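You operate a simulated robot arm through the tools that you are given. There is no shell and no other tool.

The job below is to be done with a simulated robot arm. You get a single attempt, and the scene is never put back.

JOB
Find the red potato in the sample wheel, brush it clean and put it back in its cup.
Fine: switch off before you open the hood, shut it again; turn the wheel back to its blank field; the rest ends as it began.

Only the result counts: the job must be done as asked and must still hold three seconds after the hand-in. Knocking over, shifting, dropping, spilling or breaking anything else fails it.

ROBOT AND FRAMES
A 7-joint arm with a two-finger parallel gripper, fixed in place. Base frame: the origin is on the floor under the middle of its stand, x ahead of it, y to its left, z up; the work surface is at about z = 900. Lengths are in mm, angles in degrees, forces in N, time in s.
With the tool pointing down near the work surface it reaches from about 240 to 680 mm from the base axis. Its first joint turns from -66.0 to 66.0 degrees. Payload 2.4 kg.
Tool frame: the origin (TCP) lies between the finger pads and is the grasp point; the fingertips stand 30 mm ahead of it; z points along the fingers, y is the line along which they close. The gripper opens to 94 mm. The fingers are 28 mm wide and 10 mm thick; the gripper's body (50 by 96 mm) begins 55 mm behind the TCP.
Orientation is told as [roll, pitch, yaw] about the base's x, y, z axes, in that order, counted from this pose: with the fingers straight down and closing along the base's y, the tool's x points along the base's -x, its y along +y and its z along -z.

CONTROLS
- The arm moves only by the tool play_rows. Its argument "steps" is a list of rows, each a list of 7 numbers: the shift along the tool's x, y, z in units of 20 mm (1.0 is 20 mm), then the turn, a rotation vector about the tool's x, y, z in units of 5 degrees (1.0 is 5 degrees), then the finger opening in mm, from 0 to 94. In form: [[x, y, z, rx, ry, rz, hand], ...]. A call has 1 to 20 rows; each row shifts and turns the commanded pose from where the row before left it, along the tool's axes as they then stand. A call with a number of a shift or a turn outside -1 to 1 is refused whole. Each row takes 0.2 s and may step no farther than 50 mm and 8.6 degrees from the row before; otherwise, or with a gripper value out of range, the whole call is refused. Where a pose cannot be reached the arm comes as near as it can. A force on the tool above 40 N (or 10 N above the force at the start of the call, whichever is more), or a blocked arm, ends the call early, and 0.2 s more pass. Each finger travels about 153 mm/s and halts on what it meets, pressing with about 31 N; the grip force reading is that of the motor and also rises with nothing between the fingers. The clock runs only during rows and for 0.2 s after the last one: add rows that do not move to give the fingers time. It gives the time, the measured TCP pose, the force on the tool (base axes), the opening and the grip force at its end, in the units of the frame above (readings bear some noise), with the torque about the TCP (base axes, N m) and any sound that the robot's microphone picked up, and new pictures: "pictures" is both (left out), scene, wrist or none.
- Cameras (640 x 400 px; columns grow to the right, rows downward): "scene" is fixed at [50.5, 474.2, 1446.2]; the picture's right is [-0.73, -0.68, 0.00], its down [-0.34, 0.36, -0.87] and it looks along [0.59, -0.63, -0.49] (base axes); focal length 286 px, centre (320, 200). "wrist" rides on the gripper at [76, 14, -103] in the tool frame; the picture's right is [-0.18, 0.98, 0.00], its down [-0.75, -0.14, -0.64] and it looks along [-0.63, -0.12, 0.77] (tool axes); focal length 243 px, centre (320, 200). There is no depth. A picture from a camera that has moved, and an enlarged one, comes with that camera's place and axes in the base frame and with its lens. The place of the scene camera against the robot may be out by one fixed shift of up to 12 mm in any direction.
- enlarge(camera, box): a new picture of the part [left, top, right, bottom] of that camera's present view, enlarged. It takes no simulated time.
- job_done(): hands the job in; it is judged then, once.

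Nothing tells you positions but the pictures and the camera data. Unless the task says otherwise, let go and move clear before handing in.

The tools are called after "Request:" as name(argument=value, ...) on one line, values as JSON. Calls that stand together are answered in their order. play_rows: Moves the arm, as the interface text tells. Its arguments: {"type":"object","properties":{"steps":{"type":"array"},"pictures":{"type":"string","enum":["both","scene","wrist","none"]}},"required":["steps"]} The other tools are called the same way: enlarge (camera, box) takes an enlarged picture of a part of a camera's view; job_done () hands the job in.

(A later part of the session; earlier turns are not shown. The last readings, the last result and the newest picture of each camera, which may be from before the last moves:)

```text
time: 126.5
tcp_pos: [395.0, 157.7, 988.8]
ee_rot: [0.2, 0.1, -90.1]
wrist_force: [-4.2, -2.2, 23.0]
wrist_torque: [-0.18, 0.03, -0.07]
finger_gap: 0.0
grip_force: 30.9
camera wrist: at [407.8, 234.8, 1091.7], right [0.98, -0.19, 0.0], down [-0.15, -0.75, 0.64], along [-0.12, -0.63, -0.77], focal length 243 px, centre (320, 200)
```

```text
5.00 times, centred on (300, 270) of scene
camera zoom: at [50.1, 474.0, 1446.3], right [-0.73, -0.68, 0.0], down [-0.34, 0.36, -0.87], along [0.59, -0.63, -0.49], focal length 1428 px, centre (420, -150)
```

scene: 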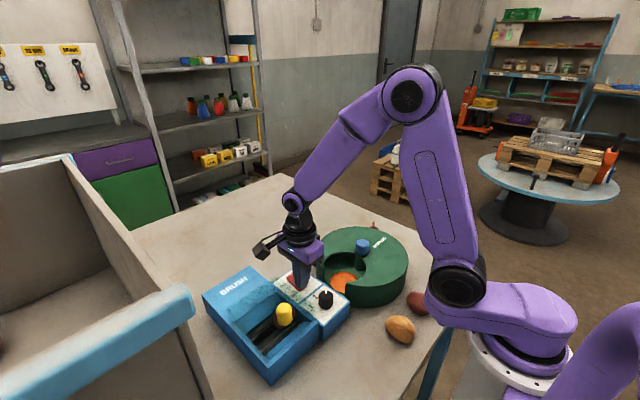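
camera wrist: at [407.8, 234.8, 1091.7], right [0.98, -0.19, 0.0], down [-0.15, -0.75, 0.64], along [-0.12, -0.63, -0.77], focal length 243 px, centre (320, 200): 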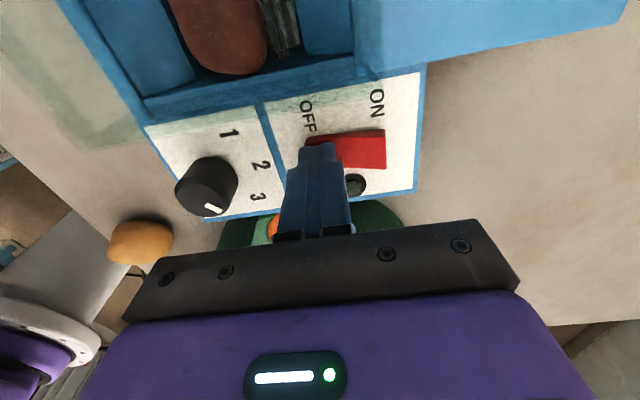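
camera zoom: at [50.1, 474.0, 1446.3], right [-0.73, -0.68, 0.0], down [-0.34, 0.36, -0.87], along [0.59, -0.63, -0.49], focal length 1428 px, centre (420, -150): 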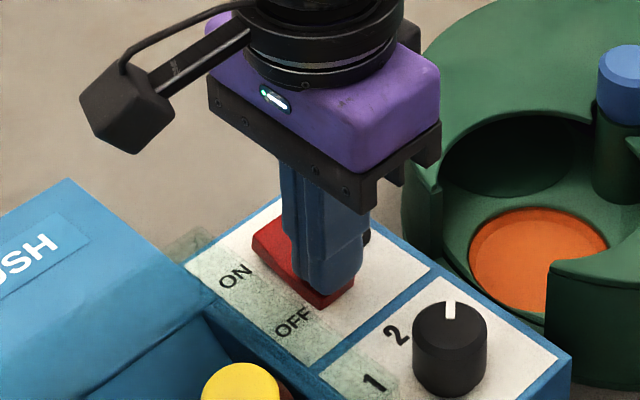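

The lamp is out: switched off. I'll rise and go back to the hood's knob at about (324, 266).

Request:
play_rows(steps=[[0, 0, -0.6, 0, 0, 0, 0], [0, 0, -0.9, 0, 0, 0, 0], [0, 0, -0.9, 0, 0, 0, 0], [0, 0, -0.9, 0, 0, 0, 0], [0, 0, -0.9, 0, 0, 0, 0], [0, 0, -0.9, 0, 0, 0, 0], [0, 0, -0.9, 0, 0, 0, 0], [0.9, -0.59, 0, 0, 0, 0, 56], [0.9, -0.59, 0, 0, 0, 0, 56], [0.9, -0.59, 0, 0, 0, 0, 56], [0.9, -0.59, 0, 0, 0, 0, 56], [0.9, -0.59, 0, 0, 0, 0, 56], [0.9, -0.6, 0, 0, 0, 0, 56], [0, 0, 0, 0, 0, 0, 56], [0, 0, 0, 0, 0, 0, 56]], pictures="both")

Request:
enlarge(camera="wrist", box=[180, 0, 460, 210])

Request:
enlarge(camera="scene", box=[260, 230, 340, 310])

```text
time: 129.7
tcp_pos: [321.9, 267.2, 1108.9]
ee_rot: [0.2, 0.1, -90.1]
wrist_force: [-0.1, -1.0, 0.6]
wrist_torque: [0.02, -0.01, 0.04]
finger_gap: 56.0
grip_force: 0.2
camera wrist: at [336.2, 344.3, 1212.2], right [0.98, -0.19, 0.0], down [-0.14, -0.75, 0.64], along [-0.12, -0.63, -0.77], focal length 243 px, centre (320, 200)
```

scene: 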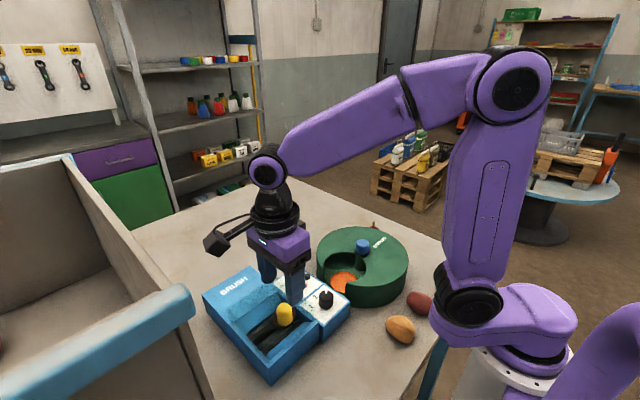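
wrist: 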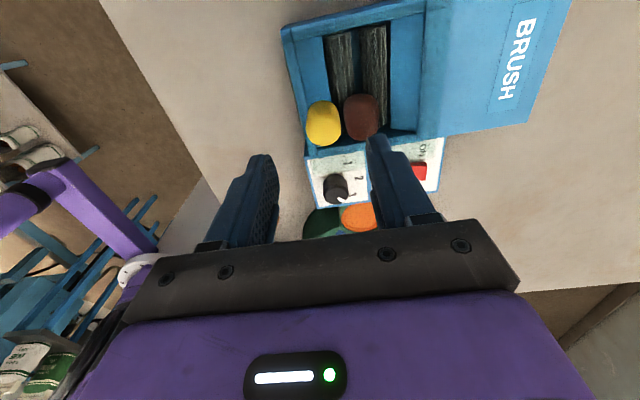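

```text
1.90 times, centred on (320, 105) of wrist
camera zoom: at [336.2, 344.3, 1212.2], right [0.98, -0.19, 0.0], down [-0.14, -0.75, 0.64], along [-0.12, -0.63, -0.77], focal length 462 px, centre (320, 381)
```

zoom: 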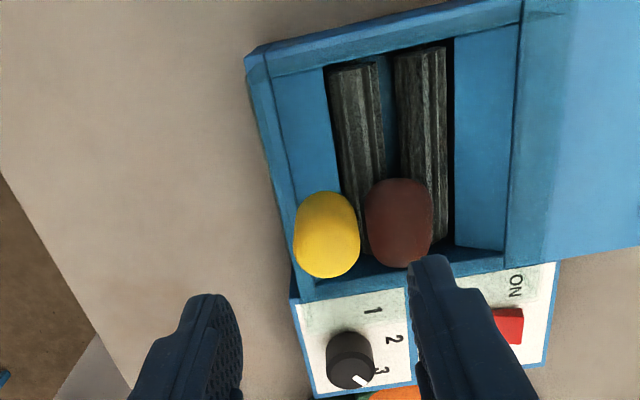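

```text
5.00 times, centred on (300, 270) of scene
camera zoom: at [50.5, 474.2, 1446.2], right [-0.73, -0.68, 0.0], down [-0.34, 0.36, -0.87], along [0.59, -0.63, -0.49], focal length 1428 px, centre (420, -150)
```

zoom: 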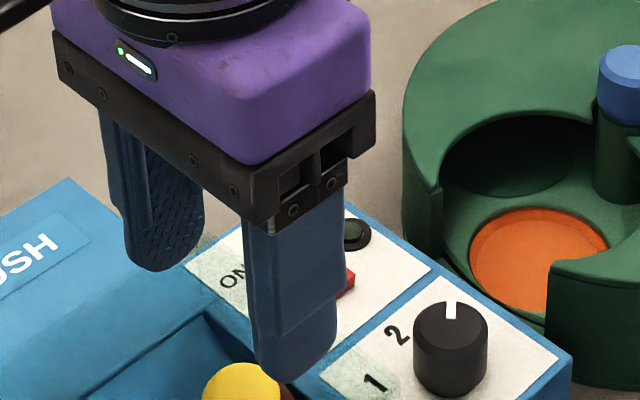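

The knob is right below at about (325, 266). Descending and gripping it.

Request:
play_rows(steps=[[-0.04, 0.06, 0.8, 0, 0, 0, 56], [0, 0, 0.9, 0, 0, 0, 56], [0, 0, 0.8, 0, 0, 0, 56], [0, 0, 0.6, 0, 0, 0, 56], [0, 0, 0.4, 0, 0, 0, 56], [0, 0, 0, 0, 0, 0, 56], [0, 0, 0, 0, 0, 0, 40], [0, 0, 0, 0, 0, 0, 26], [0, 0, 0, 0, 0, 0, 20], [0, 0, 0, 0, 0, 0, 20], [0, 0, 0, 0, 0, 0, 20]], pictures="wrist")

```text
time: 132.1
tcp_pos: [325.6, 265.4, 1037.8]
ee_rot: [0.1, 0.1, -90.1]
wrist_force: [9.3, 0.9, -4.4]
wrist_torque: [0.3, 0.31, 0.05]
finger_gap: 27.2
grip_force: 45.1
camera wrist: at [338.4, 341.8, 1141.4], right [0.98, -0.19, 0.0], down [-0.14, -0.75, 0.64], along [-0.12, -0.63, -0.77], focal length 243 px, centre (320, 200)
```

wrist: 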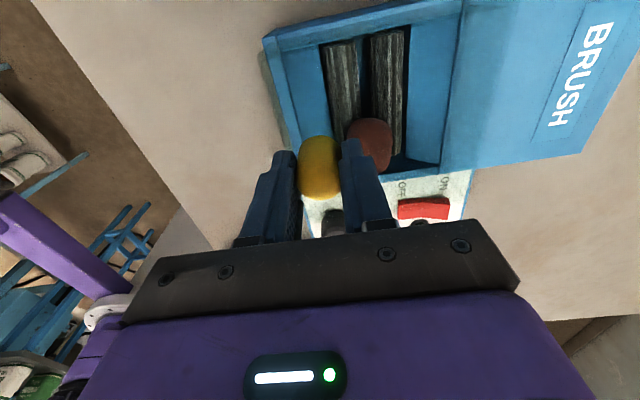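

Gripped. Sliding the hood open towards +x.

Request:
play_rows(steps=[[0, 0.2, 0, 0, 0, 0, 20], [0, 0.4, 0, 0, 0, 0, 20], [0, 0.4, 0, 0, 0, 0, 20], [0, 0.4, 0, 0, 0, 0, 20], [0, 0.4, 0, 0, 0, 0, 20], [0, 0.4, 0, 0, 0, 0, 20], [0, 0.4, 0, 0, 0, 0, 20], [0, 0.4, 0, 0, 0, 0, 20], [0, 0.4, 0, 0, 0, 0, 20], [0, 0.4, 0, 0, 0, 0, 20], [0, 0.4, 0, 0, 0, 0, 20], [0, 0.4, 0, 0, 0, 0, 20], [0, 0.4, 0, 0, 0, 0, 20], [0, 0.3, 0, 0, 0, 0, 20], [0, 0, 0, 0, 0, 0, 20]], pictures="both")

Request:
enlarge(camera="scene", box=[190, 230, 350, 390])

```text
time: 135.2
tcp_pos: [430.8, 266.1, 1037.1]
ee_rot: [0.2, 0.1, -90.2]
wrist_force: [0.6, -2.7, 8.2]
wrist_torque: [0.61, 0.69, -0.14]
finger_gap: 27.2
grip_force: 44.9
camera wrist: at [444.5, 341.8, 1141.3], right [0.98, -0.19, 0.0], down [-0.14, -0.75, 0.64], along [-0.12, -0.63, -0.77], focal length 243 px, centre (320, 200)
```

scene: 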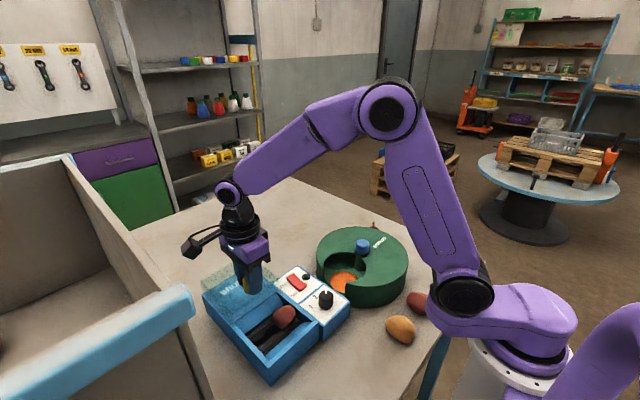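
wrist: 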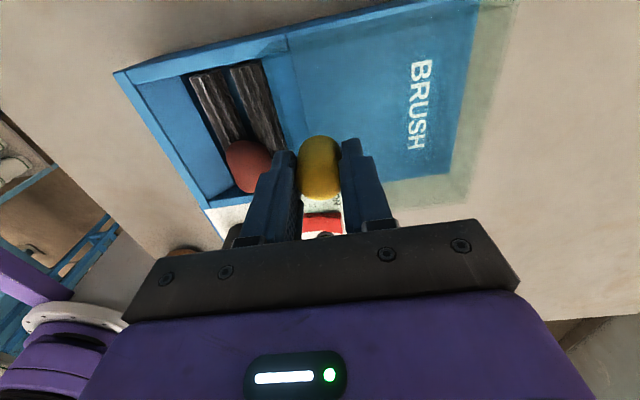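

```text
2.50 times, centred on (270, 310) of scene
camera zoom: at [50.4, 474.0, 1446.2], right [-0.73, -0.68, 0.0], down [-0.34, 0.36, -0.87], along [0.59, -0.63, -0.49], focal length 714 px, centre (445, -75)
```

zoom: 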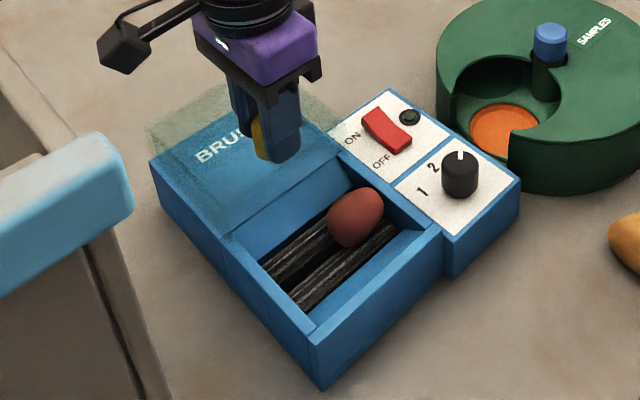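

The potato is now cleanly red, like the reference on the table. I'll release the hood, rise and look at how it lies on the rollers.

Request:
play_rows(steps=[[0, 0, 0, 0, 0, 0, 40], [0, 0, 0, 0, 0, 0, 56], [0, 0, 0, 0, 0, 0, 56], [0, 0, -0.8, 0, 0, 0, 56], [0, 0, -0.9, 0, 0, 0, 56], [0, 0, -0.9, 0, 0, 0, 56], [0, 0, -0.8, 0, 0, 0, 56], [0, -0.8, 0, 0, 0, 0, 56], [0, -0.9, 0, 0, 0, 0, 56], [0, -0.9, 0, 0, 0, 0, 56], [0, -0.8, 0, 0, 0, 0, 56], [0, 0, 0, 0, 0, 0, 56], [0, 0, 0, 0, 0, 0, 56]], pictures="both")

Request:
enlarge(camera="wrist", box=[180, 0, 460, 210])

Request:
enlarge(camera="scene", box=[230, 270, 340, 370])

```text
time: 138.1
tcp_pos: [363.3, 266.5, 1107.1]
ee_rot: [0.2, 0.1, -90.0]
wrist_force: [0.1, 0.5, -0.1]
wrist_torque: [0.0, -0.01, 0.01]
finger_gap: 56.0
grip_force: 0.0
camera wrist: at [376.1, 342.6, 1209.6], right [0.98, -0.18, 0.0], down [-0.14, -0.75, 0.64], along [-0.12, -0.63, -0.77], focal length 243 px, centre (320, 200)
```

scene: 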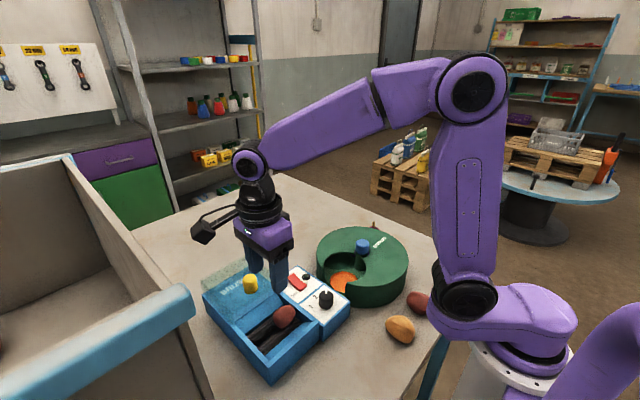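
wrist: 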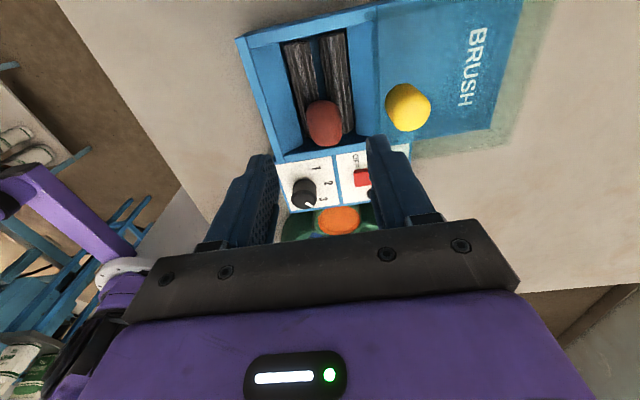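

```text
1.90 times, centred on (320, 105) of wrist
camera zoom: at [376.1, 342.6, 1209.6], right [0.98, -0.18, 0.0], down [-0.14, -0.75, 0.64], along [-0.12, -0.63, -0.77], focal length 462 px, centre (320, 381)
```

zoom: 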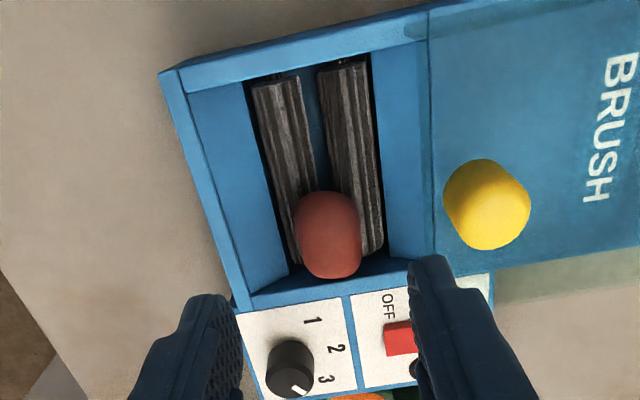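

```text
4.00 times, centred on (285, 320) of scene
camera zoom: at [50.5, 474.2, 1446.2], right [-0.73, -0.68, 0.0], down [-0.34, 0.36, -0.87], along [0.59, -0.63, -0.49], focal length 1143 px, centre (460, -280)
```

zoom: 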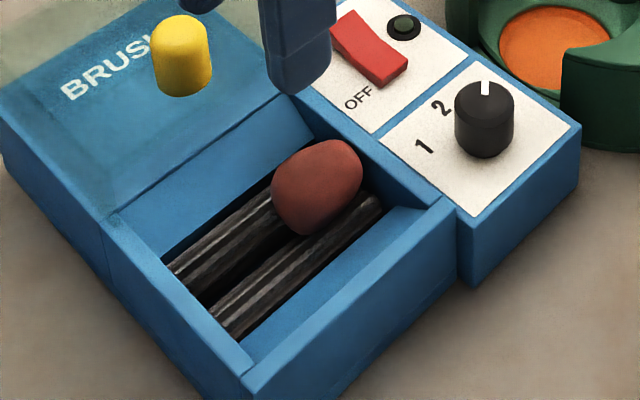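

The potato lies along the rollers, centre about (362, 239), 39 mm wide along x. I'll close along x (present yaw): move over it, open to 50 and lower to z ≈ 1000 to check.

Request:
play_rows(steps=[[-0.68, -0.04, 0, 0, 0, 0, 50], [-0.68, -0.03, 0, 0, 0, 0, 50], [0, 0, 0.8, 0, 0, 0, 50], [0, 0, 0.9, 0, 0, 0, 50], [0, 0, 0.9, 0, 0, 0, 50], [0, 0, 0.9, 0, 0, 0, 50], [0, 0, 0.9, 0, 0, 0, 50], [0, 0, 0.6, 0, 0, 0, 50], [0, 0, 0.4, 0, 0, 0, 50], [0, 0, 0, 0, 0, 0, 50], [0, 0, 0, 0, 0, 0, 50]], pictures="both")

Request:
enlarge(camera="wrist", box=[200, 40, 440, 210])

Request:
enlarge(camera="scene", box=[220, 240, 340, 370])

```text
time: 140.4
tcp_pos: [360.7, 238.5, 998.3]
ee_rot: [0.2, 0.1, -90.0]
wrist_force: [-0.5, 0.0, -0.3]
wrist_torque: [0.0, 0.0, 0.01]
finger_gap: 50.0
grip_force: 0.1
camera wrist: at [374.0, 314.8, 1100.9], right [0.98, -0.18, 0.0], down [-0.14, -0.75, 0.64], along [-0.12, -0.63, -0.77], focal length 243 px, centre (320, 200)
```

scene: 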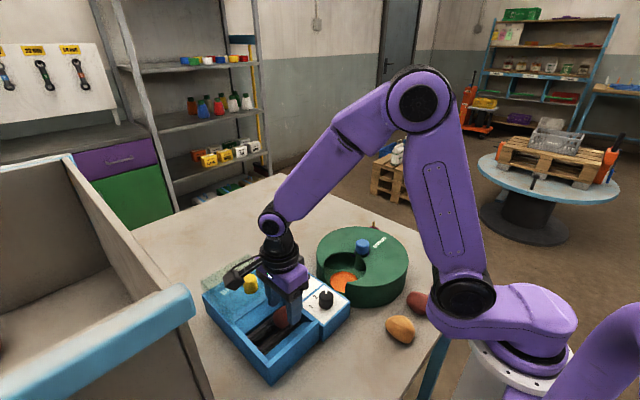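
wrist: 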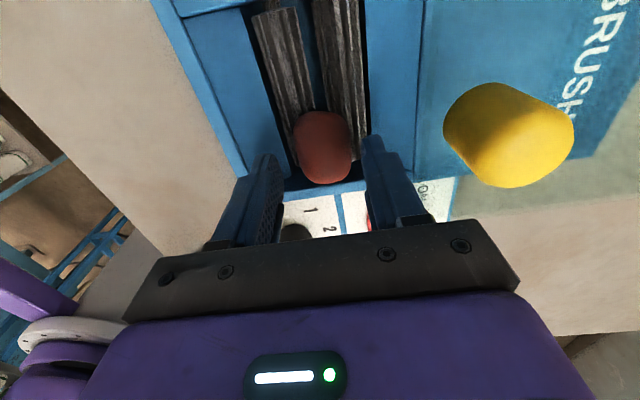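

```text
2.35 times, centred on (320, 125) of wrist
camera zoom: at [374.0, 314.8, 1100.9], right [0.98, -0.18, 0.0], down [-0.14, -0.75, 0.64], along [-0.12, -0.63, -0.77], focal length 571 px, centre (320, 376)
```

zoom: 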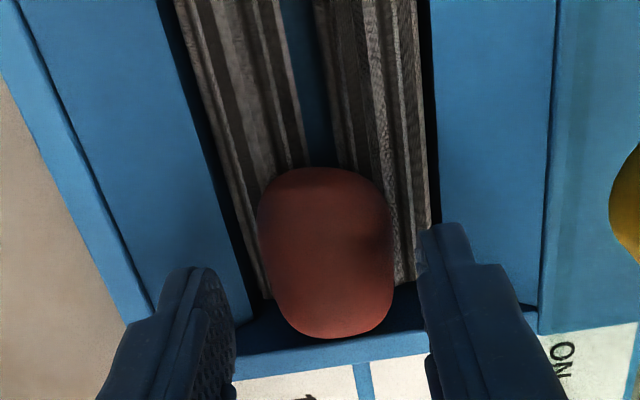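

```text
3.08 times, centred on (280, 305) of scene
camera zoom: at [50.5, 474.2, 1446.2], right [-0.73, -0.68, 0.0], down [-0.34, 0.36, -0.87], along [0.59, -0.63, -0.49], focal length 879 px, centre (443, -123)
```

zoom: 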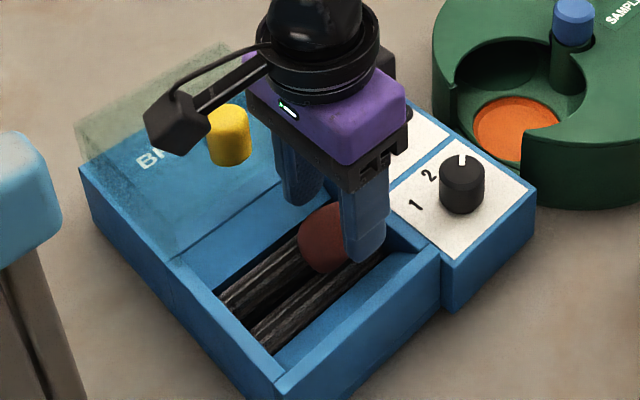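

Well aligned. Lowering to z ≈ 974 and closing.

Request:
play_rows(steps=[[0, 0.04, 0.5, 0, 0, 0, 50], [0, 0, 0.4, 0, 0, 0, 50], [0, 0, 0.3, 0, 0, 0, 50], [0, 0, 0, 0, 0, 0, 50], [0, 0, 0, 0, 0, 0, 44], [0, 0, 0, 0, 0, 0, 36], [0, 0, 0, 0, 0, 0, 28], [0, 0, 0, 0, 0, 0, 28], [0, 0, 0, 0, 0, 0, 28]], pictures="wrist")

Request:
enlarge(camera="wrist", box=[200, 40, 440, 210])

```text
time: 142.4
tcp_pos: [359.8, 238.1, 974.4]
ee_rot: [0.3, 0.1, -90.1]
wrist_force: [-0.9, 0.1, 0.2]
wrist_torque: [0.0, 0.01, 0.02]
finger_gap: 34.9
grip_force: 30.7
camera wrist: at [374.1, 314.4, 1077.5], right [0.98, -0.18, 0.0], down [-0.14, -0.75, 0.64], along [-0.12, -0.63, -0.77], focal length 243 px, centre (320, 200)
```

wrist: 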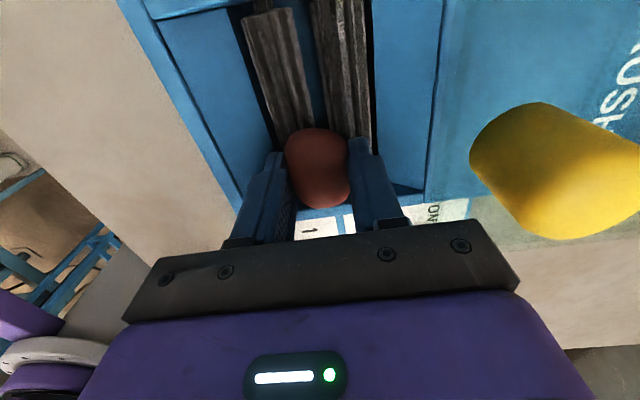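

```text
2.35 times, centred on (320, 125) of wrist
camera zoom: at [374.1, 314.4, 1077.5], right [0.98, -0.18, 0.0], down [-0.14, -0.75, 0.64], along [-0.12, -0.63, -0.77], focal length 571 px, centre (320, 376)
```

zoom: 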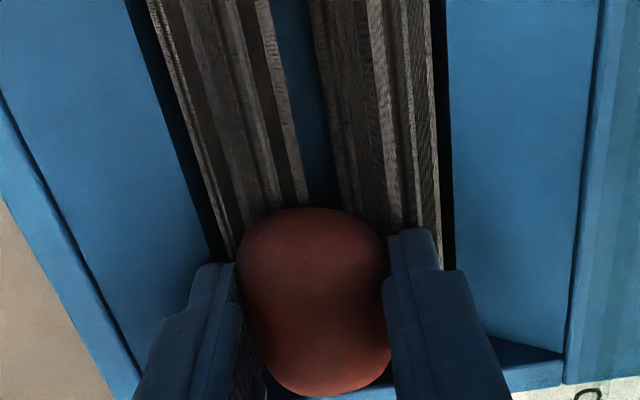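

Request:
play_rows(steps=[[0, 0, -0.1, 0, 0, 0, 28], [0, 0, -0.2, 0, 0, 0, 28], [0, 0, -0.3, 0, 0, 0, 28], [0, 0, -0.4, 0, 0, 0, 28], [0, 0, 0, 0, 0, 0, 28]], pictures="both")

Request:
enlarge(camera="wrist", box=[200, 40, 440, 210])

Request:
enlarge(camera="scene", box=[220, 240, 340, 370])

```text
time: 143.7
tcp_pos: [360.3, 238.1, 994.5]
ee_rot: [0.1, 0.1, -90.2]
wrist_force: [0.1, -0.4, -0.3]
wrist_torque: [0.02, -0.01, -0.04]
finger_gap: 34.8
grip_force: 30.9
camera wrist: at [375.3, 315.5, 1098.3], right [0.98, -0.18, 0.0], down [-0.14, -0.75, 0.64], along [-0.12, -0.63, -0.77], focal length 243 px, centre (320, 200)
```

scene: 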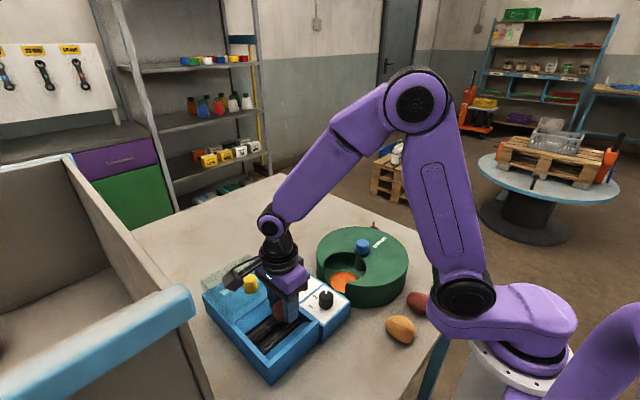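
wrist: 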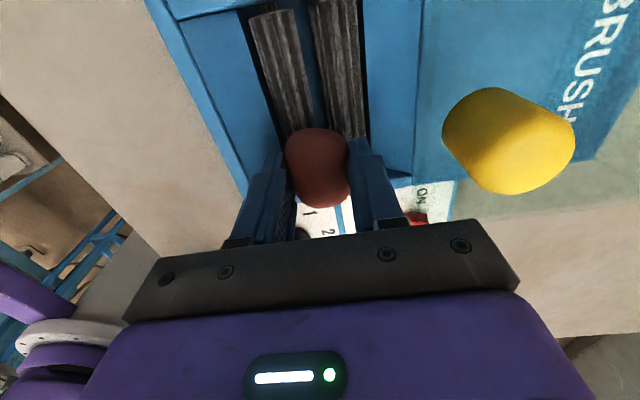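

```text
2.35 times, centred on (320, 125) of wrist
camera zoom: at [375.3, 315.5, 1098.3], right [0.98, -0.18, 0.0], down [-0.14, -0.75, 0.64], along [-0.12, -0.63, -0.77], focal length 571 px, centre (320, 376)
```

zoom: 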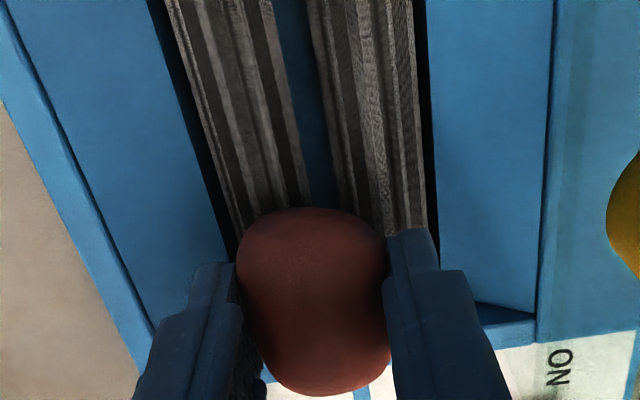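

```text
3.08 times, centred on (280, 305) of scene
camera zoom: at [50.5, 474.2, 1446.2], right [-0.73, -0.68, 0.0], down [-0.34, 0.36, -0.87], along [0.59, -0.63, -0.49], focal length 879 px, centre (443, -123)
```

zoom: 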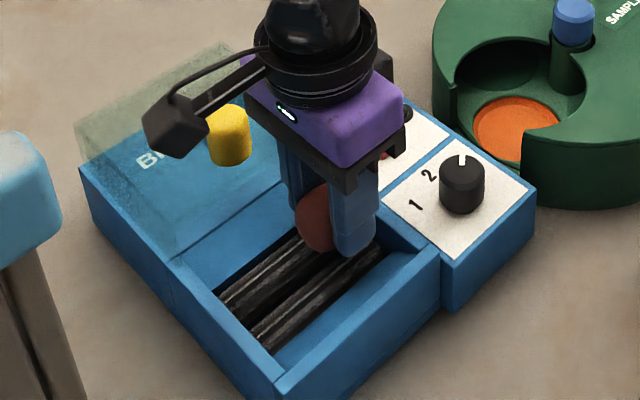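

Held firmly. Lifting and carrying it back over the orange cup at about (356.5, 55.5).

Request:
play_rows(steps=[[0, 0, -0.5, 0, 0, 0, 28], [0, 0, -0.7, 0, 0, 0, 28], [0, 0, -0.8, 0, 0, 0, 28], [0, 0, -0.8, 0, 0, 0, 28], [0, 0, -0.8, 0, 0, 0, 28], [0, 0, -0.7, 0, 0, 0, 28], [0, 0, -0.5, 0, 0, 0, 28], [0, 0, 0, 0, 0, 0, 28]], pictures="none")

Request:
play_rows(steps=[[-0.5, -0.02, 0, 0, 0, 0, 28], [-0.8, -0.02, 0, 0, 0, 0, 28], [-0.85, -0.02, 0, 0, 0, 0, 28], [-0.85, -0.02, 0, 0, 0, 0, 28], [-0.85, -0.02, 0, 0, 0, 0, 28], [-0.85, -0.02, 0, 0, 0, 0, 28], [-0.85, -0.02, 0, 0, 0, 0, 28], [-0.85, -0.02, 0, 0, 0, 0, 28], [-0.85, -0.02, 0, 0, 0, 0, 28], [-0.85, -0.01, 0, 0, 0, 0, 28], [-0.6, 0, 0, 0, 0, 0, 28], [-0.43, 0, 0, 0, 0, 0, 28], [0, 0, 0, 0, 0, 0, 28], [0, 0, 0, 0, 0, 0, 28]], pictures="both")

Request:
enlarge(camera="wrist", box=[200, 40, 440, 230])

Request:
enlarge(camera="scene", box=[310, 180, 410, 300])

```text
time: 145.4
tcp_pos: [361.6, 238.1, 1091.1]
ee_rot: [0.1, 0.1, -90.1]
wrist_force: [0.6, -0.5, -0.1]
wrist_torque: [0.03, 0.01, -0.03]
finger_gap: 34.8
grip_force: 30.8
```

```text
time: 148.4
tcp_pos: [357.6, 54.6, 1089.6]
ee_rot: [0.1, 0.1, -90.1]
wrist_force: [0.4, 0.2, -0.4]
wrist_torque: [-0.01, -0.02, 0.0]
finger_gap: 34.7
grip_force: 30.9
camera wrist: at [370.7, 130.6, 1192.1], right [0.98, -0.19, 0.0], down [-0.14, -0.75, 0.64], along [-0.12, -0.63, -0.77], focal length 243 px, centre (320, 200)
```

scene: 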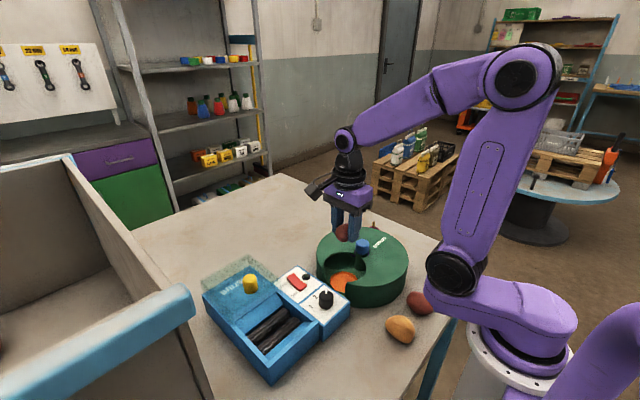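
wrist: 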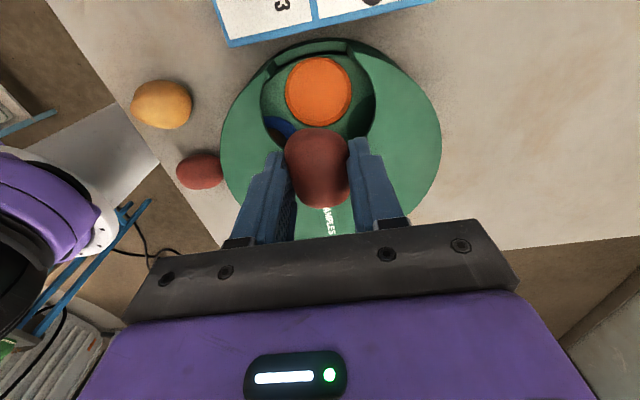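

```text
2.11 times, centred on (320, 135) of wrist
camera zoom: at [370.7, 130.6, 1192.1], right [0.98, -0.19, 0.0], down [-0.14, -0.75, 0.64], along [-0.12, -0.63, -0.77], focal length 511 px, centre (320, 337)
```

zoom: 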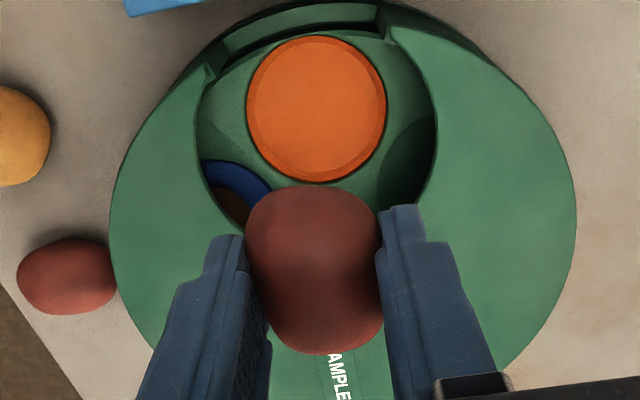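

```text
3.33 times, centred on (360, 240) of scene
camera zoom: at [50.5, 474.2, 1446.2], right [-0.73, -0.68, 0.0], down [-0.34, 0.36, -0.87], along [0.59, -0.63, -0.49], focal length 952 px, centre (187, 67)
```

zoom: 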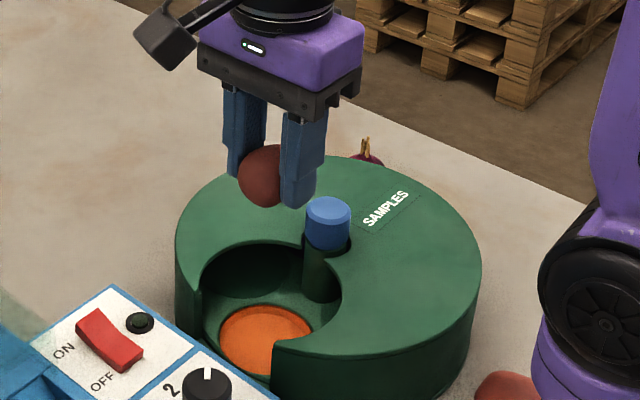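

The potato is clean red. Cup centre is at about (355.5, 55.5), so I'll lower it: first to z ≈ 965, then feel for contact.

Request:
play_rows(steps=[[0, -0.07, 0.7, 0, 0, 0, 28], [0, 0, 0.9, 0, 0, 0, 28], [0, 0, 0.9, 0, 0, 0, 28], [0, 0, 0.9, 0, 0, 0, 28], [0, 0, 0.9, 0, 0, 0, 28], [0, 0, 0.8, 0, 0, 0, 28], [0, 0, 0.6, 0, 0, 0, 28], [0, 0, 0.5, 0, 0, 0, 28], [0, 0, 0, 0, 0, 0, 28]], pictures="both")

Request:
enlarge(camera="wrist", box=[200, 60, 440, 230])

Request:
enlarge(camera="scene", box=[320, 230, 390, 295])

```text
time: 150.4
tcp_pos: [356.1, 55.2, 966.0]
ee_rot: [0.2, 0.1, -90.1]
wrist_force: [-0.7, 0.1, -0.8]
wrist_torque: [0.0, 0.02, -0.03]
finger_gap: 34.7
grip_force: 31.4
camera wrist: at [369.3, 131.9, 1069.0], right [0.98, -0.19, 0.0], down [-0.14, -0.75, 0.64], along [-0.12, -0.63, -0.77], focal length 243 px, centre (320, 200)
```

scene: 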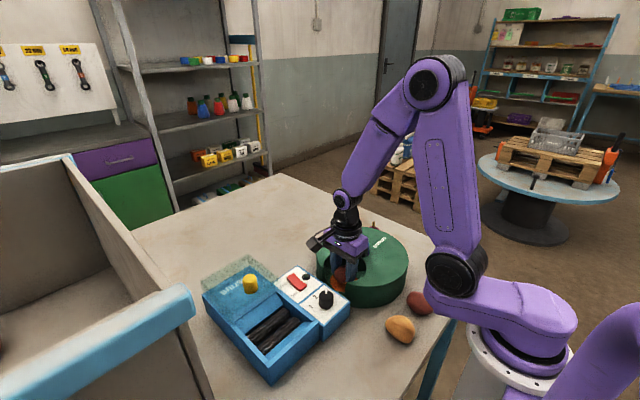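
wrist: 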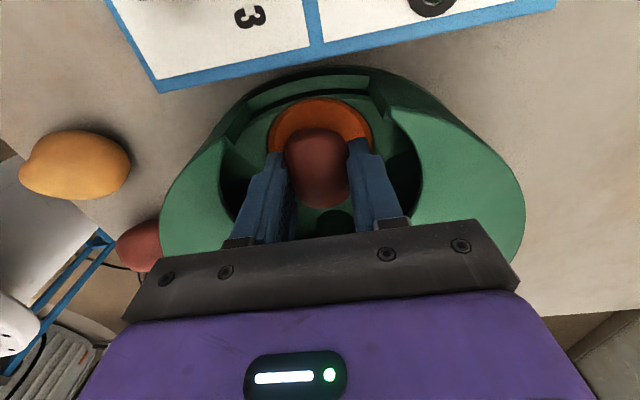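

```text
2.35 times, centred on (320, 145) of wrist
camera zoom: at [369.3, 131.9, 1069.0], right [0.98, -0.19, 0.0], down [-0.14, -0.75, 0.64], along [-0.12, -0.63, -0.77], focal length 571 px, centre (320, 329)
```

zoom: 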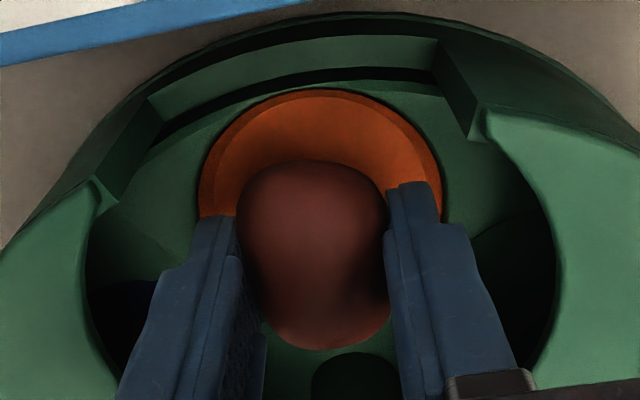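

```text
6.15 times, centred on (355, 262) of scene
camera zoom: at [50.5, 474.2, 1446.2], right [-0.73, -0.68, 0.0], down [-0.34, 0.36, -0.87], along [0.59, -0.63, -0.49], focal length 1758 px, centre (105, -185)
```

zoom: 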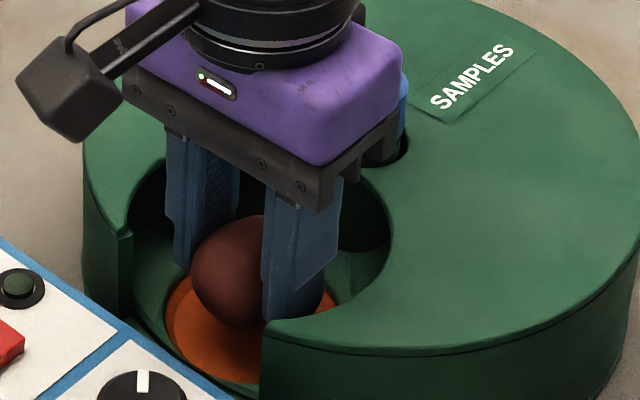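

Request:
play_rows(steps=[[0, 0, 0.2, 0, 0, 0, 28], [0, 0, 0.2, 0, 0, 0, 28], [0, 0, 0, 0, 0, 0, 28]], pictures="none")

Request:
play_rows(steps=[[0, 0, 0.1, 0, 0, 0, 28], [0, 0, 0.1, 0, 0, 0, 28], [0, 0, 0, 0, 0, 0, 28]], pictures="none")

Request:
play_rows(steps=[[0, 0, 0.1, 0, 0, 0, 28], [0, 0, 0, 0, 0, 0, 28]], pictures="none")

```text
time: 151.2
tcp_pos: [356.2, 52.9, 957.4]
ee_rot: [0.2, 0.1, -90.1]
wrist_force: [-0.1, 0.7, -0.6]
wrist_torque: [0.0, 0.04, -0.01]
finger_gap: 34.6
grip_force: 30.7
```

```text
time: 152.1
tcp_pos: [357.5, 55.1, 954.0]
ee_rot: [0.2, 0.0, -90.1]
wrist_force: [-0.3, 0.7, -0.6]
wrist_torque: [0.01, 0.04, 0.05]
finger_gap: 34.7
grip_force: 30.4
```

```text
time: 152.7
tcp_pos: [356.5, 54.4, 951.8]
ee_rot: [0.1, 0.1, -90.1]
wrist_force: [0.2, -0.5, -0.3]
wrist_torque: [-0.02, 0.04, 0.01]
finger_gap: 34.8
grip_force: 30.8
```

No contact yet at 952; continuing in 2 mm steps.

Request:
play_rows(steps=[[0, 0, 0.1, 0, 0, 0, 28], [0, 0, 0, 0, 0, 0, 28]], pictures="none")

Request:
play_rows(steps=[[0, 0, 0.1, 0, 0, 0, 28], [0, 0, 0, 0, 0, 0, 28]], pictures="wrist")

Request:
enlarge(camera="wrist", box=[200, 60, 440, 230])

Request:
enlarge(camera="scene", box=[320, 230, 390, 295])

```text
time: 153.2
tcp_pos: [357.5, 56.0, 949.9]
ee_rot: [0.1, 0.0, -90.2]
wrist_force: [-0.6, 0.4, -0.4]
wrist_torque: [-0.02, 0.02, 0.01]
finger_gap: 35.0
grip_force: 30.7
```

```text
time: 153.8
tcp_pos: [357.5, 55.6, 947.8]
ee_rot: [0.3, 0.0, -90.1]
wrist_force: [-0.2, -1.4, 12.2]
wrist_torque: [0.03, -0.05, 0.0]
finger_gap: 34.5
grip_force: 30.7
camera wrist: at [370.7, 131.7, 1051.5], right [0.98, -0.19, 0.0], down [-0.15, -0.75, 0.64], along [-0.12, -0.63, -0.77], focal length 243 px, centre (320, 200)
```

wrist: 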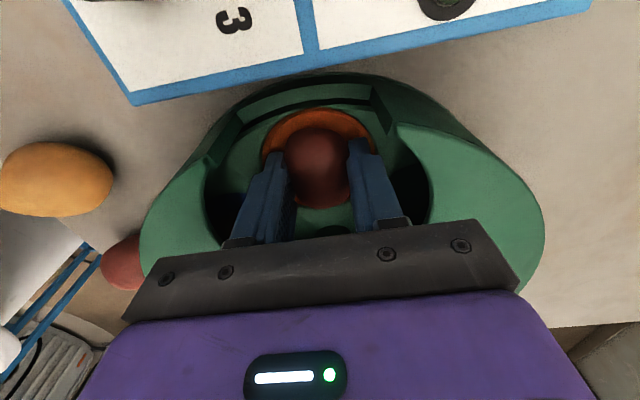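

```text
2.35 times, centred on (320, 145) of wrist
camera zoom: at [370.7, 131.7, 1051.5], right [0.98, -0.19, 0.0], down [-0.15, -0.75, 0.64], along [-0.12, -0.63, -0.77], focal length 571 px, centre (320, 329)
```

zoom: 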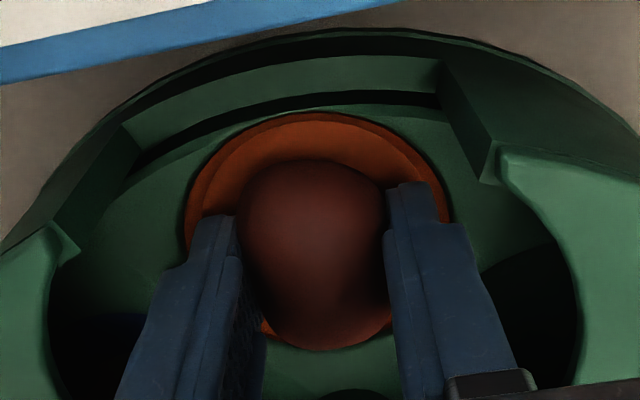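

```text
6.15 times, centred on (355, 262) of scene
camera zoom: at [50.4, 474.1, 1446.2], right [-0.73, -0.68, 0.0], down [-0.34, 0.36, -0.87], along [0.59, -0.63, -0.49], focal length 1758 px, centre (105, -185)
```

zoom: 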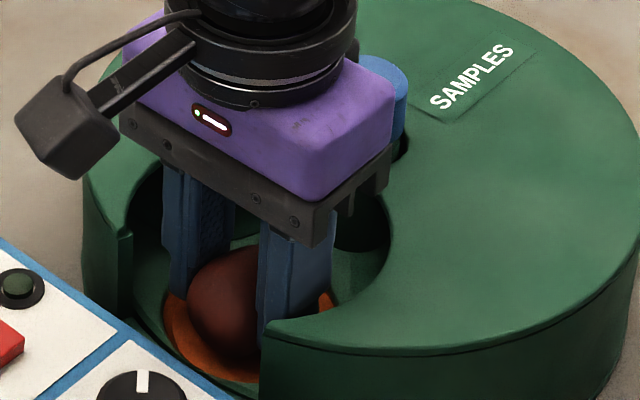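

Contact (12 N) at z ≈ 948: the potato is seated in the bowl. I'll open just a little, rise a few millimetres, then open more and rise clear.

Request:
play_rows(steps=[[0, 0, -0.04, 0, 0, 0, 36], [0, 0, 0, 0, 0, 0, 39], [0, 0, 0, 0, 0, 0, 39], [0, 0, -0.15, 0, 0, 0, 40], [0, 0, -0.15, 0, 0, 0, 44], [0, 0, -0.3, 0, 0, 0, 46], [0, 0, -0.6, 0, 0, 0, 46], [0, 0, -0.8, 0, 0, 0, 46], [0, 0, -0.9, 0, 0, 0, 46], [0, 0, -0.9, 0, 0, 0, 46], [0, 0, -0.9, 0, 0, 0, 46], [0, 0, -0.9, 0, 0, 0, 46], [0, 0, -0.9, 0, 0, 0, 46], [0, 0, 0, 0, 0, 0, 46]], pictures="both")

Request:
enlarge(camera="wrist", box=[200, 20, 440, 190])

Request:
enlarge(camera="scene", box=[325, 235, 395, 290])

```text
time: 156.8
tcp_pos: [357.0, 54.6, 1078.4]
ee_rot: [0.1, 0.1, -90.1]
wrist_force: [-0.2, -0.1, 0.0]
wrist_torque: [0.0, -0.02, -0.02]
finger_gap: 46.2
grip_force: 0.1
camera wrist: at [370.7, 131.5, 1182.0], right [0.98, -0.19, 0.0], down [-0.14, -0.75, 0.64], along [-0.12, -0.63, -0.77], focal length 243 px, centre (320, 200)
```

scene: 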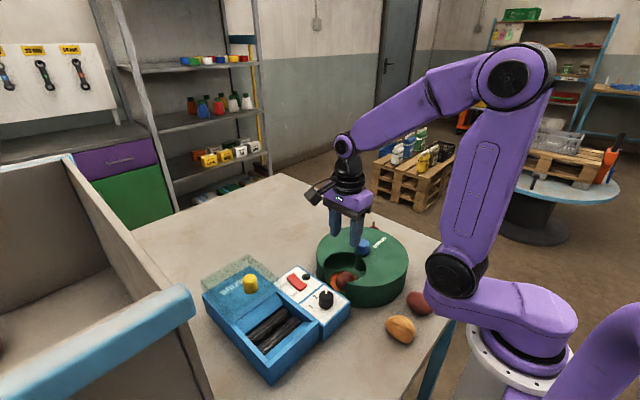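
wrist: 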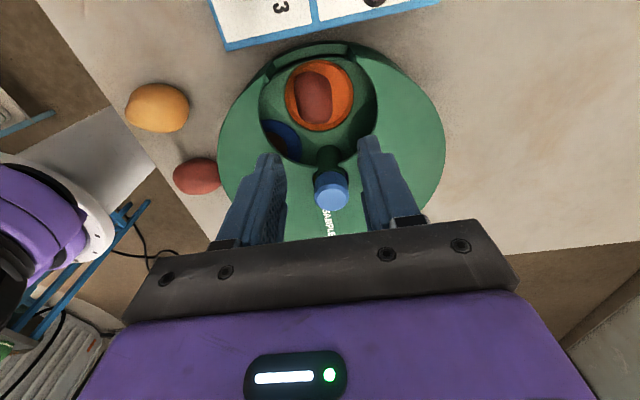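

```text
2.35 times, centred on (320, 105) of wrist
camera zoom: at [370.7, 131.5, 1182.0], right [0.98, -0.19, 0.0], down [-0.14, -0.75, 0.64], along [-0.12, -0.63, -0.77], focal length 571 px, centre (320, 424)
```

zoom: 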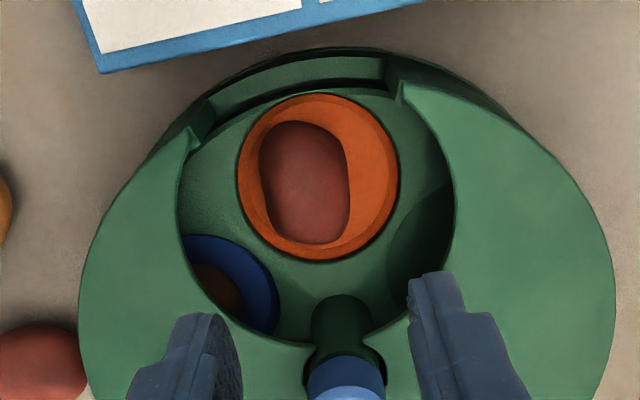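

```text
7.27 times, centred on (360, 262) of scene
camera zoom: at [50.5, 474.2, 1446.2], right [-0.73, -0.68, 0.0], down [-0.34, 0.36, -0.87], along [0.59, -0.63, -0.49], focal length 2078 px, centre (29, -254)
```

zoom: 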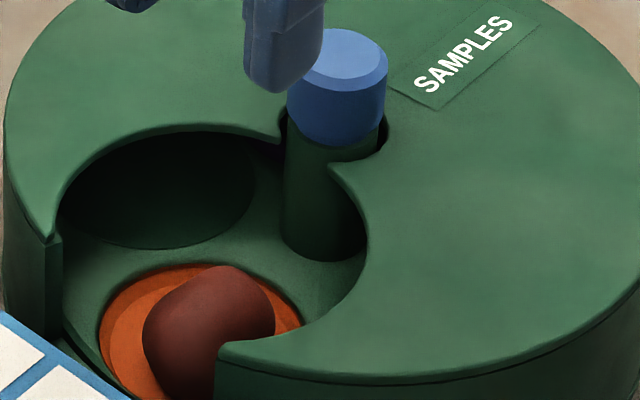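

The clean potato lies in its orange cup. Now I turn the wheel back: move over the blue knob at (354.5, -18), open to 62, and descend.

Request:
play_rows(steps=[[-0.9, -0.03, 0, 0, 0, 0, 62], [-0.9, -0.03, 0, 0, 0, 0, 62], [-0.9, -0.03, 0, 0, 0, 0, 62], [-0.93, -0.03, 0, 0, 0, 0, 62], [0, 0, 0, 0, 0, 0, 62], [0, 0, 0.6, 0, 0, 0, 62], [0, 0, 0.4, 0, 0, 0, 62], [0, 0, 0, 0, 0, 0, 62]], pictures="both")

Request:
enlarge(camera="wrist", box=[200, 20, 440, 220])

```text
time: 158.7
tcp_pos: [353.2, -16.4, 1058.3]
ee_rot: [0.2, 0.1, -90.2]
wrist_force: [0.3, 0.4, 0.9]
wrist_torque: [0.03, 0.02, 0.01]
finger_gap: 62.0
grip_force: 0.1
camera wrist: at [366.5, 59.9, 1161.3], right [0.98, -0.18, 0.0], down [-0.14, -0.75, 0.64], along [-0.12, -0.63, -0.77], focal length 243 px, centre (320, 200)
```

scene: 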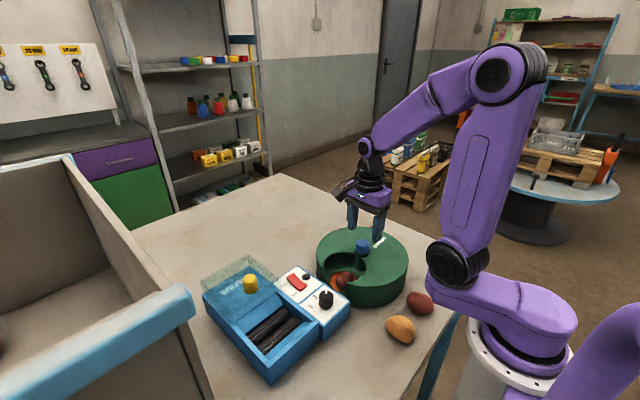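
wrist: 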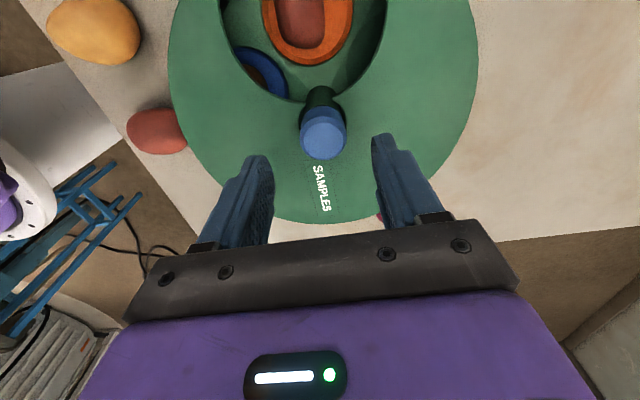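

```text
2.00 times, centred on (320, 120) of wrist
camera zoom: at [366.5, 59.9, 1161.3], right [0.98, -0.18, 0.0], down [-0.14, -0.75, 0.64], along [-0.12, -0.63, -0.77], focal length 485 px, centre (320, 360)
```

zoom: 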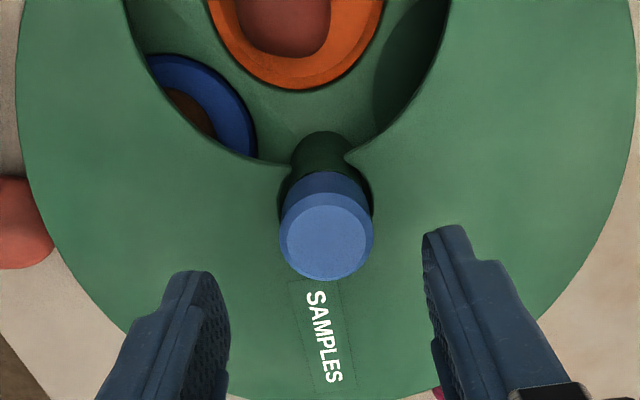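

Request:
play_rows(steps=[[-0.03, 0.03, 0.6, 0, 0, 0, 62], [0, 0, 0.8, 0, 0, 0, 62], [0, 0, 0.7, 0, 0, 0, 62], [0, 0, 0.5, 0, 0, 0, 62], [0, 0, 0, 0, 0, 0, 62], [0, 0, 0, 0, 0, 0, 46], [0, 0, 0, 0, 0, 0, 36], [0, 0, 0, 0, 0, 0, 24], [0, 0, 0, 0, 0, 0, 24], [0, 0, 0, 0, 0, 0, 24]], pictures="wrist")

Request:
enlarge(camera="scene", box=[325, 235, 395, 290])

```text
time: 160.8
tcp_pos: [355.1, -17.0, 1007.0]
ee_rot: [0.1, -0.1, -90.2]
wrist_force: [9.7, -0.9, -6.0]
wrist_torque: [-0.07, 0.66, 0.03]
finger_gap: 33.7
grip_force: 44.4
camera wrist: at [368.5, 58.9, 1109.1], right [0.98, -0.18, 0.0], down [-0.14, -0.75, 0.64], along [-0.12, -0.63, -0.77], focal length 243 px, centre (320, 200)
```

wrist: 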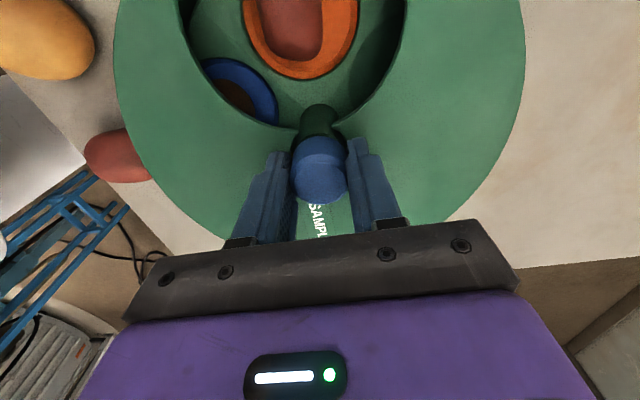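

```text
7.27 times, centred on (360, 262) of scene
camera zoom: at [50.9, 474.2, 1446.2], right [-0.73, -0.68, 0.0], down [-0.34, 0.36, -0.87], along [0.59, -0.63, -0.5], focal length 2078 px, centre (29, -254)
```

zoom: 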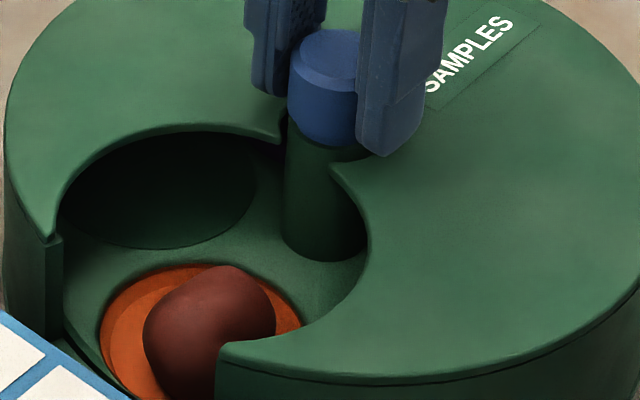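

The knob is gripped. Turning the wheel back counter-clockwise by about 68°, then comparing with the starting picture.

Request:
play_rows(steps=[[0, 0, 0, 0, 0, -0.4, 24], [0, 0, 0, 0, 0, -0.7, 24], [0, 0, 0, 0, 0, -0.7, 24], [0, 0, 0, 0, 0, -0.7, 24], [0, 0, 0, 0, 0, -0.7, 24], [0, 0, 0, 0, 0, -0.7, 24], [0, 0, 0, 0, 0, -0.7, 24], [0, 0, 0, 0, 0, -0.7, 24], [0, 0, 0, 0, 0, -0.7, 24], [0, 0, 0, 0, 0, -0.7, 24], [0, 0, 0, 0, 0, -0.7, 24], [0, 0, 0, 0, 0, -0.7, 24], [0, 0, 0, 0, 0, -0.7, 24], [0, 0, 0, 0, 0, -0.7, 24], [0, 0, 0, 0, 0, -0.7, 24], [0, 0, 0, 0, 0, -0.7, 24], [0, 0, 0, 0, 0, -0.7, 24], [0, 0, 0, 0, 0, -0.7, 24], [0, 0, 0, 0, 0, -0.7, 24], [0, 0, 0, 0, 0, -0.4, 24]], pictures="both")

Request:
enlarge(camera="scene", box=[325, 235, 395, 290])

```text
time: 162.1
tcp_pos: [355.3, -17.6, 1006.1]
ee_rot: [0.2, 0.0, -74.0]
wrist_force: [9.4, -0.1, -10.4]
wrist_torque: [0.22, 0.79, 0.0]
finger_gap: 33.9
grip_force: 44.9
stopped in row 6: the force on the tool passed its limit at 41 N (the readings are from after the stop); the commanded pose is now the measured one
camera wrist: at [346.8, 59.9, 1109.1], right [1.0, 0.09, 0.0], down [0.07, -0.76, 0.64], along [0.06, -0.64, -0.77], focal length 243 px, centre (320, 200)
```

scene: 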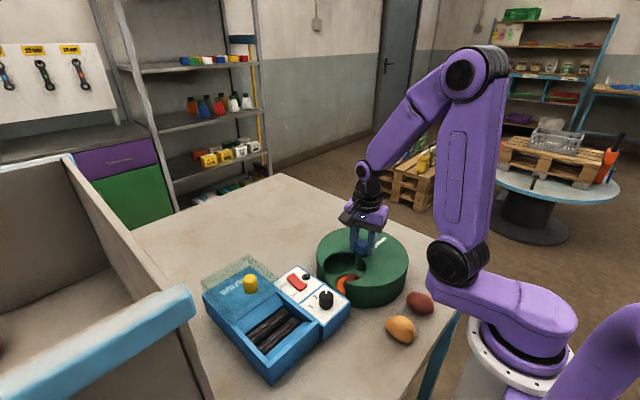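
wrist: 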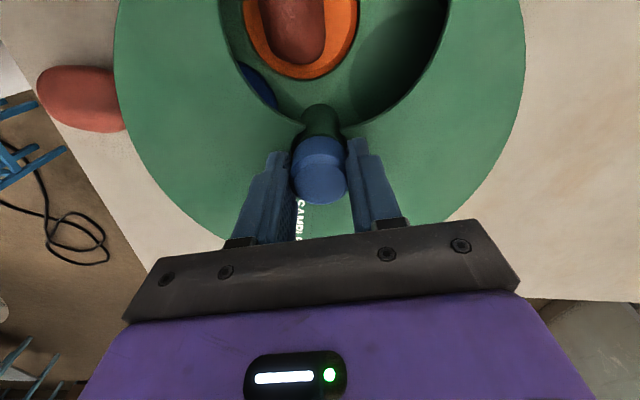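

```text
7.27 times, centred on (360, 262) of scene
camera zoom: at [50.9, 474.2, 1446.2], right [-0.73, -0.68, 0.0], down [-0.34, 0.36, -0.87], along [0.59, -0.63, -0.5], focal length 2078 px, centre (29, -254)
```

zoom: 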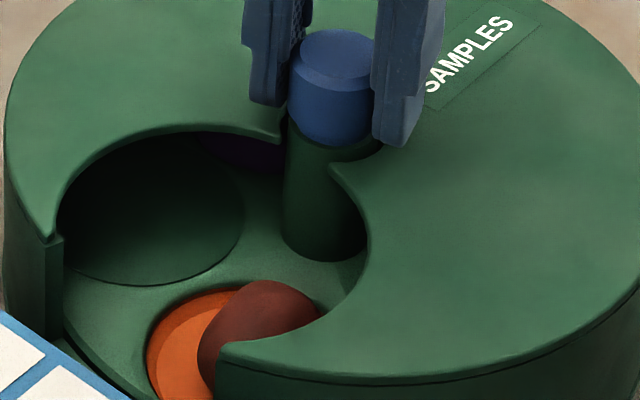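

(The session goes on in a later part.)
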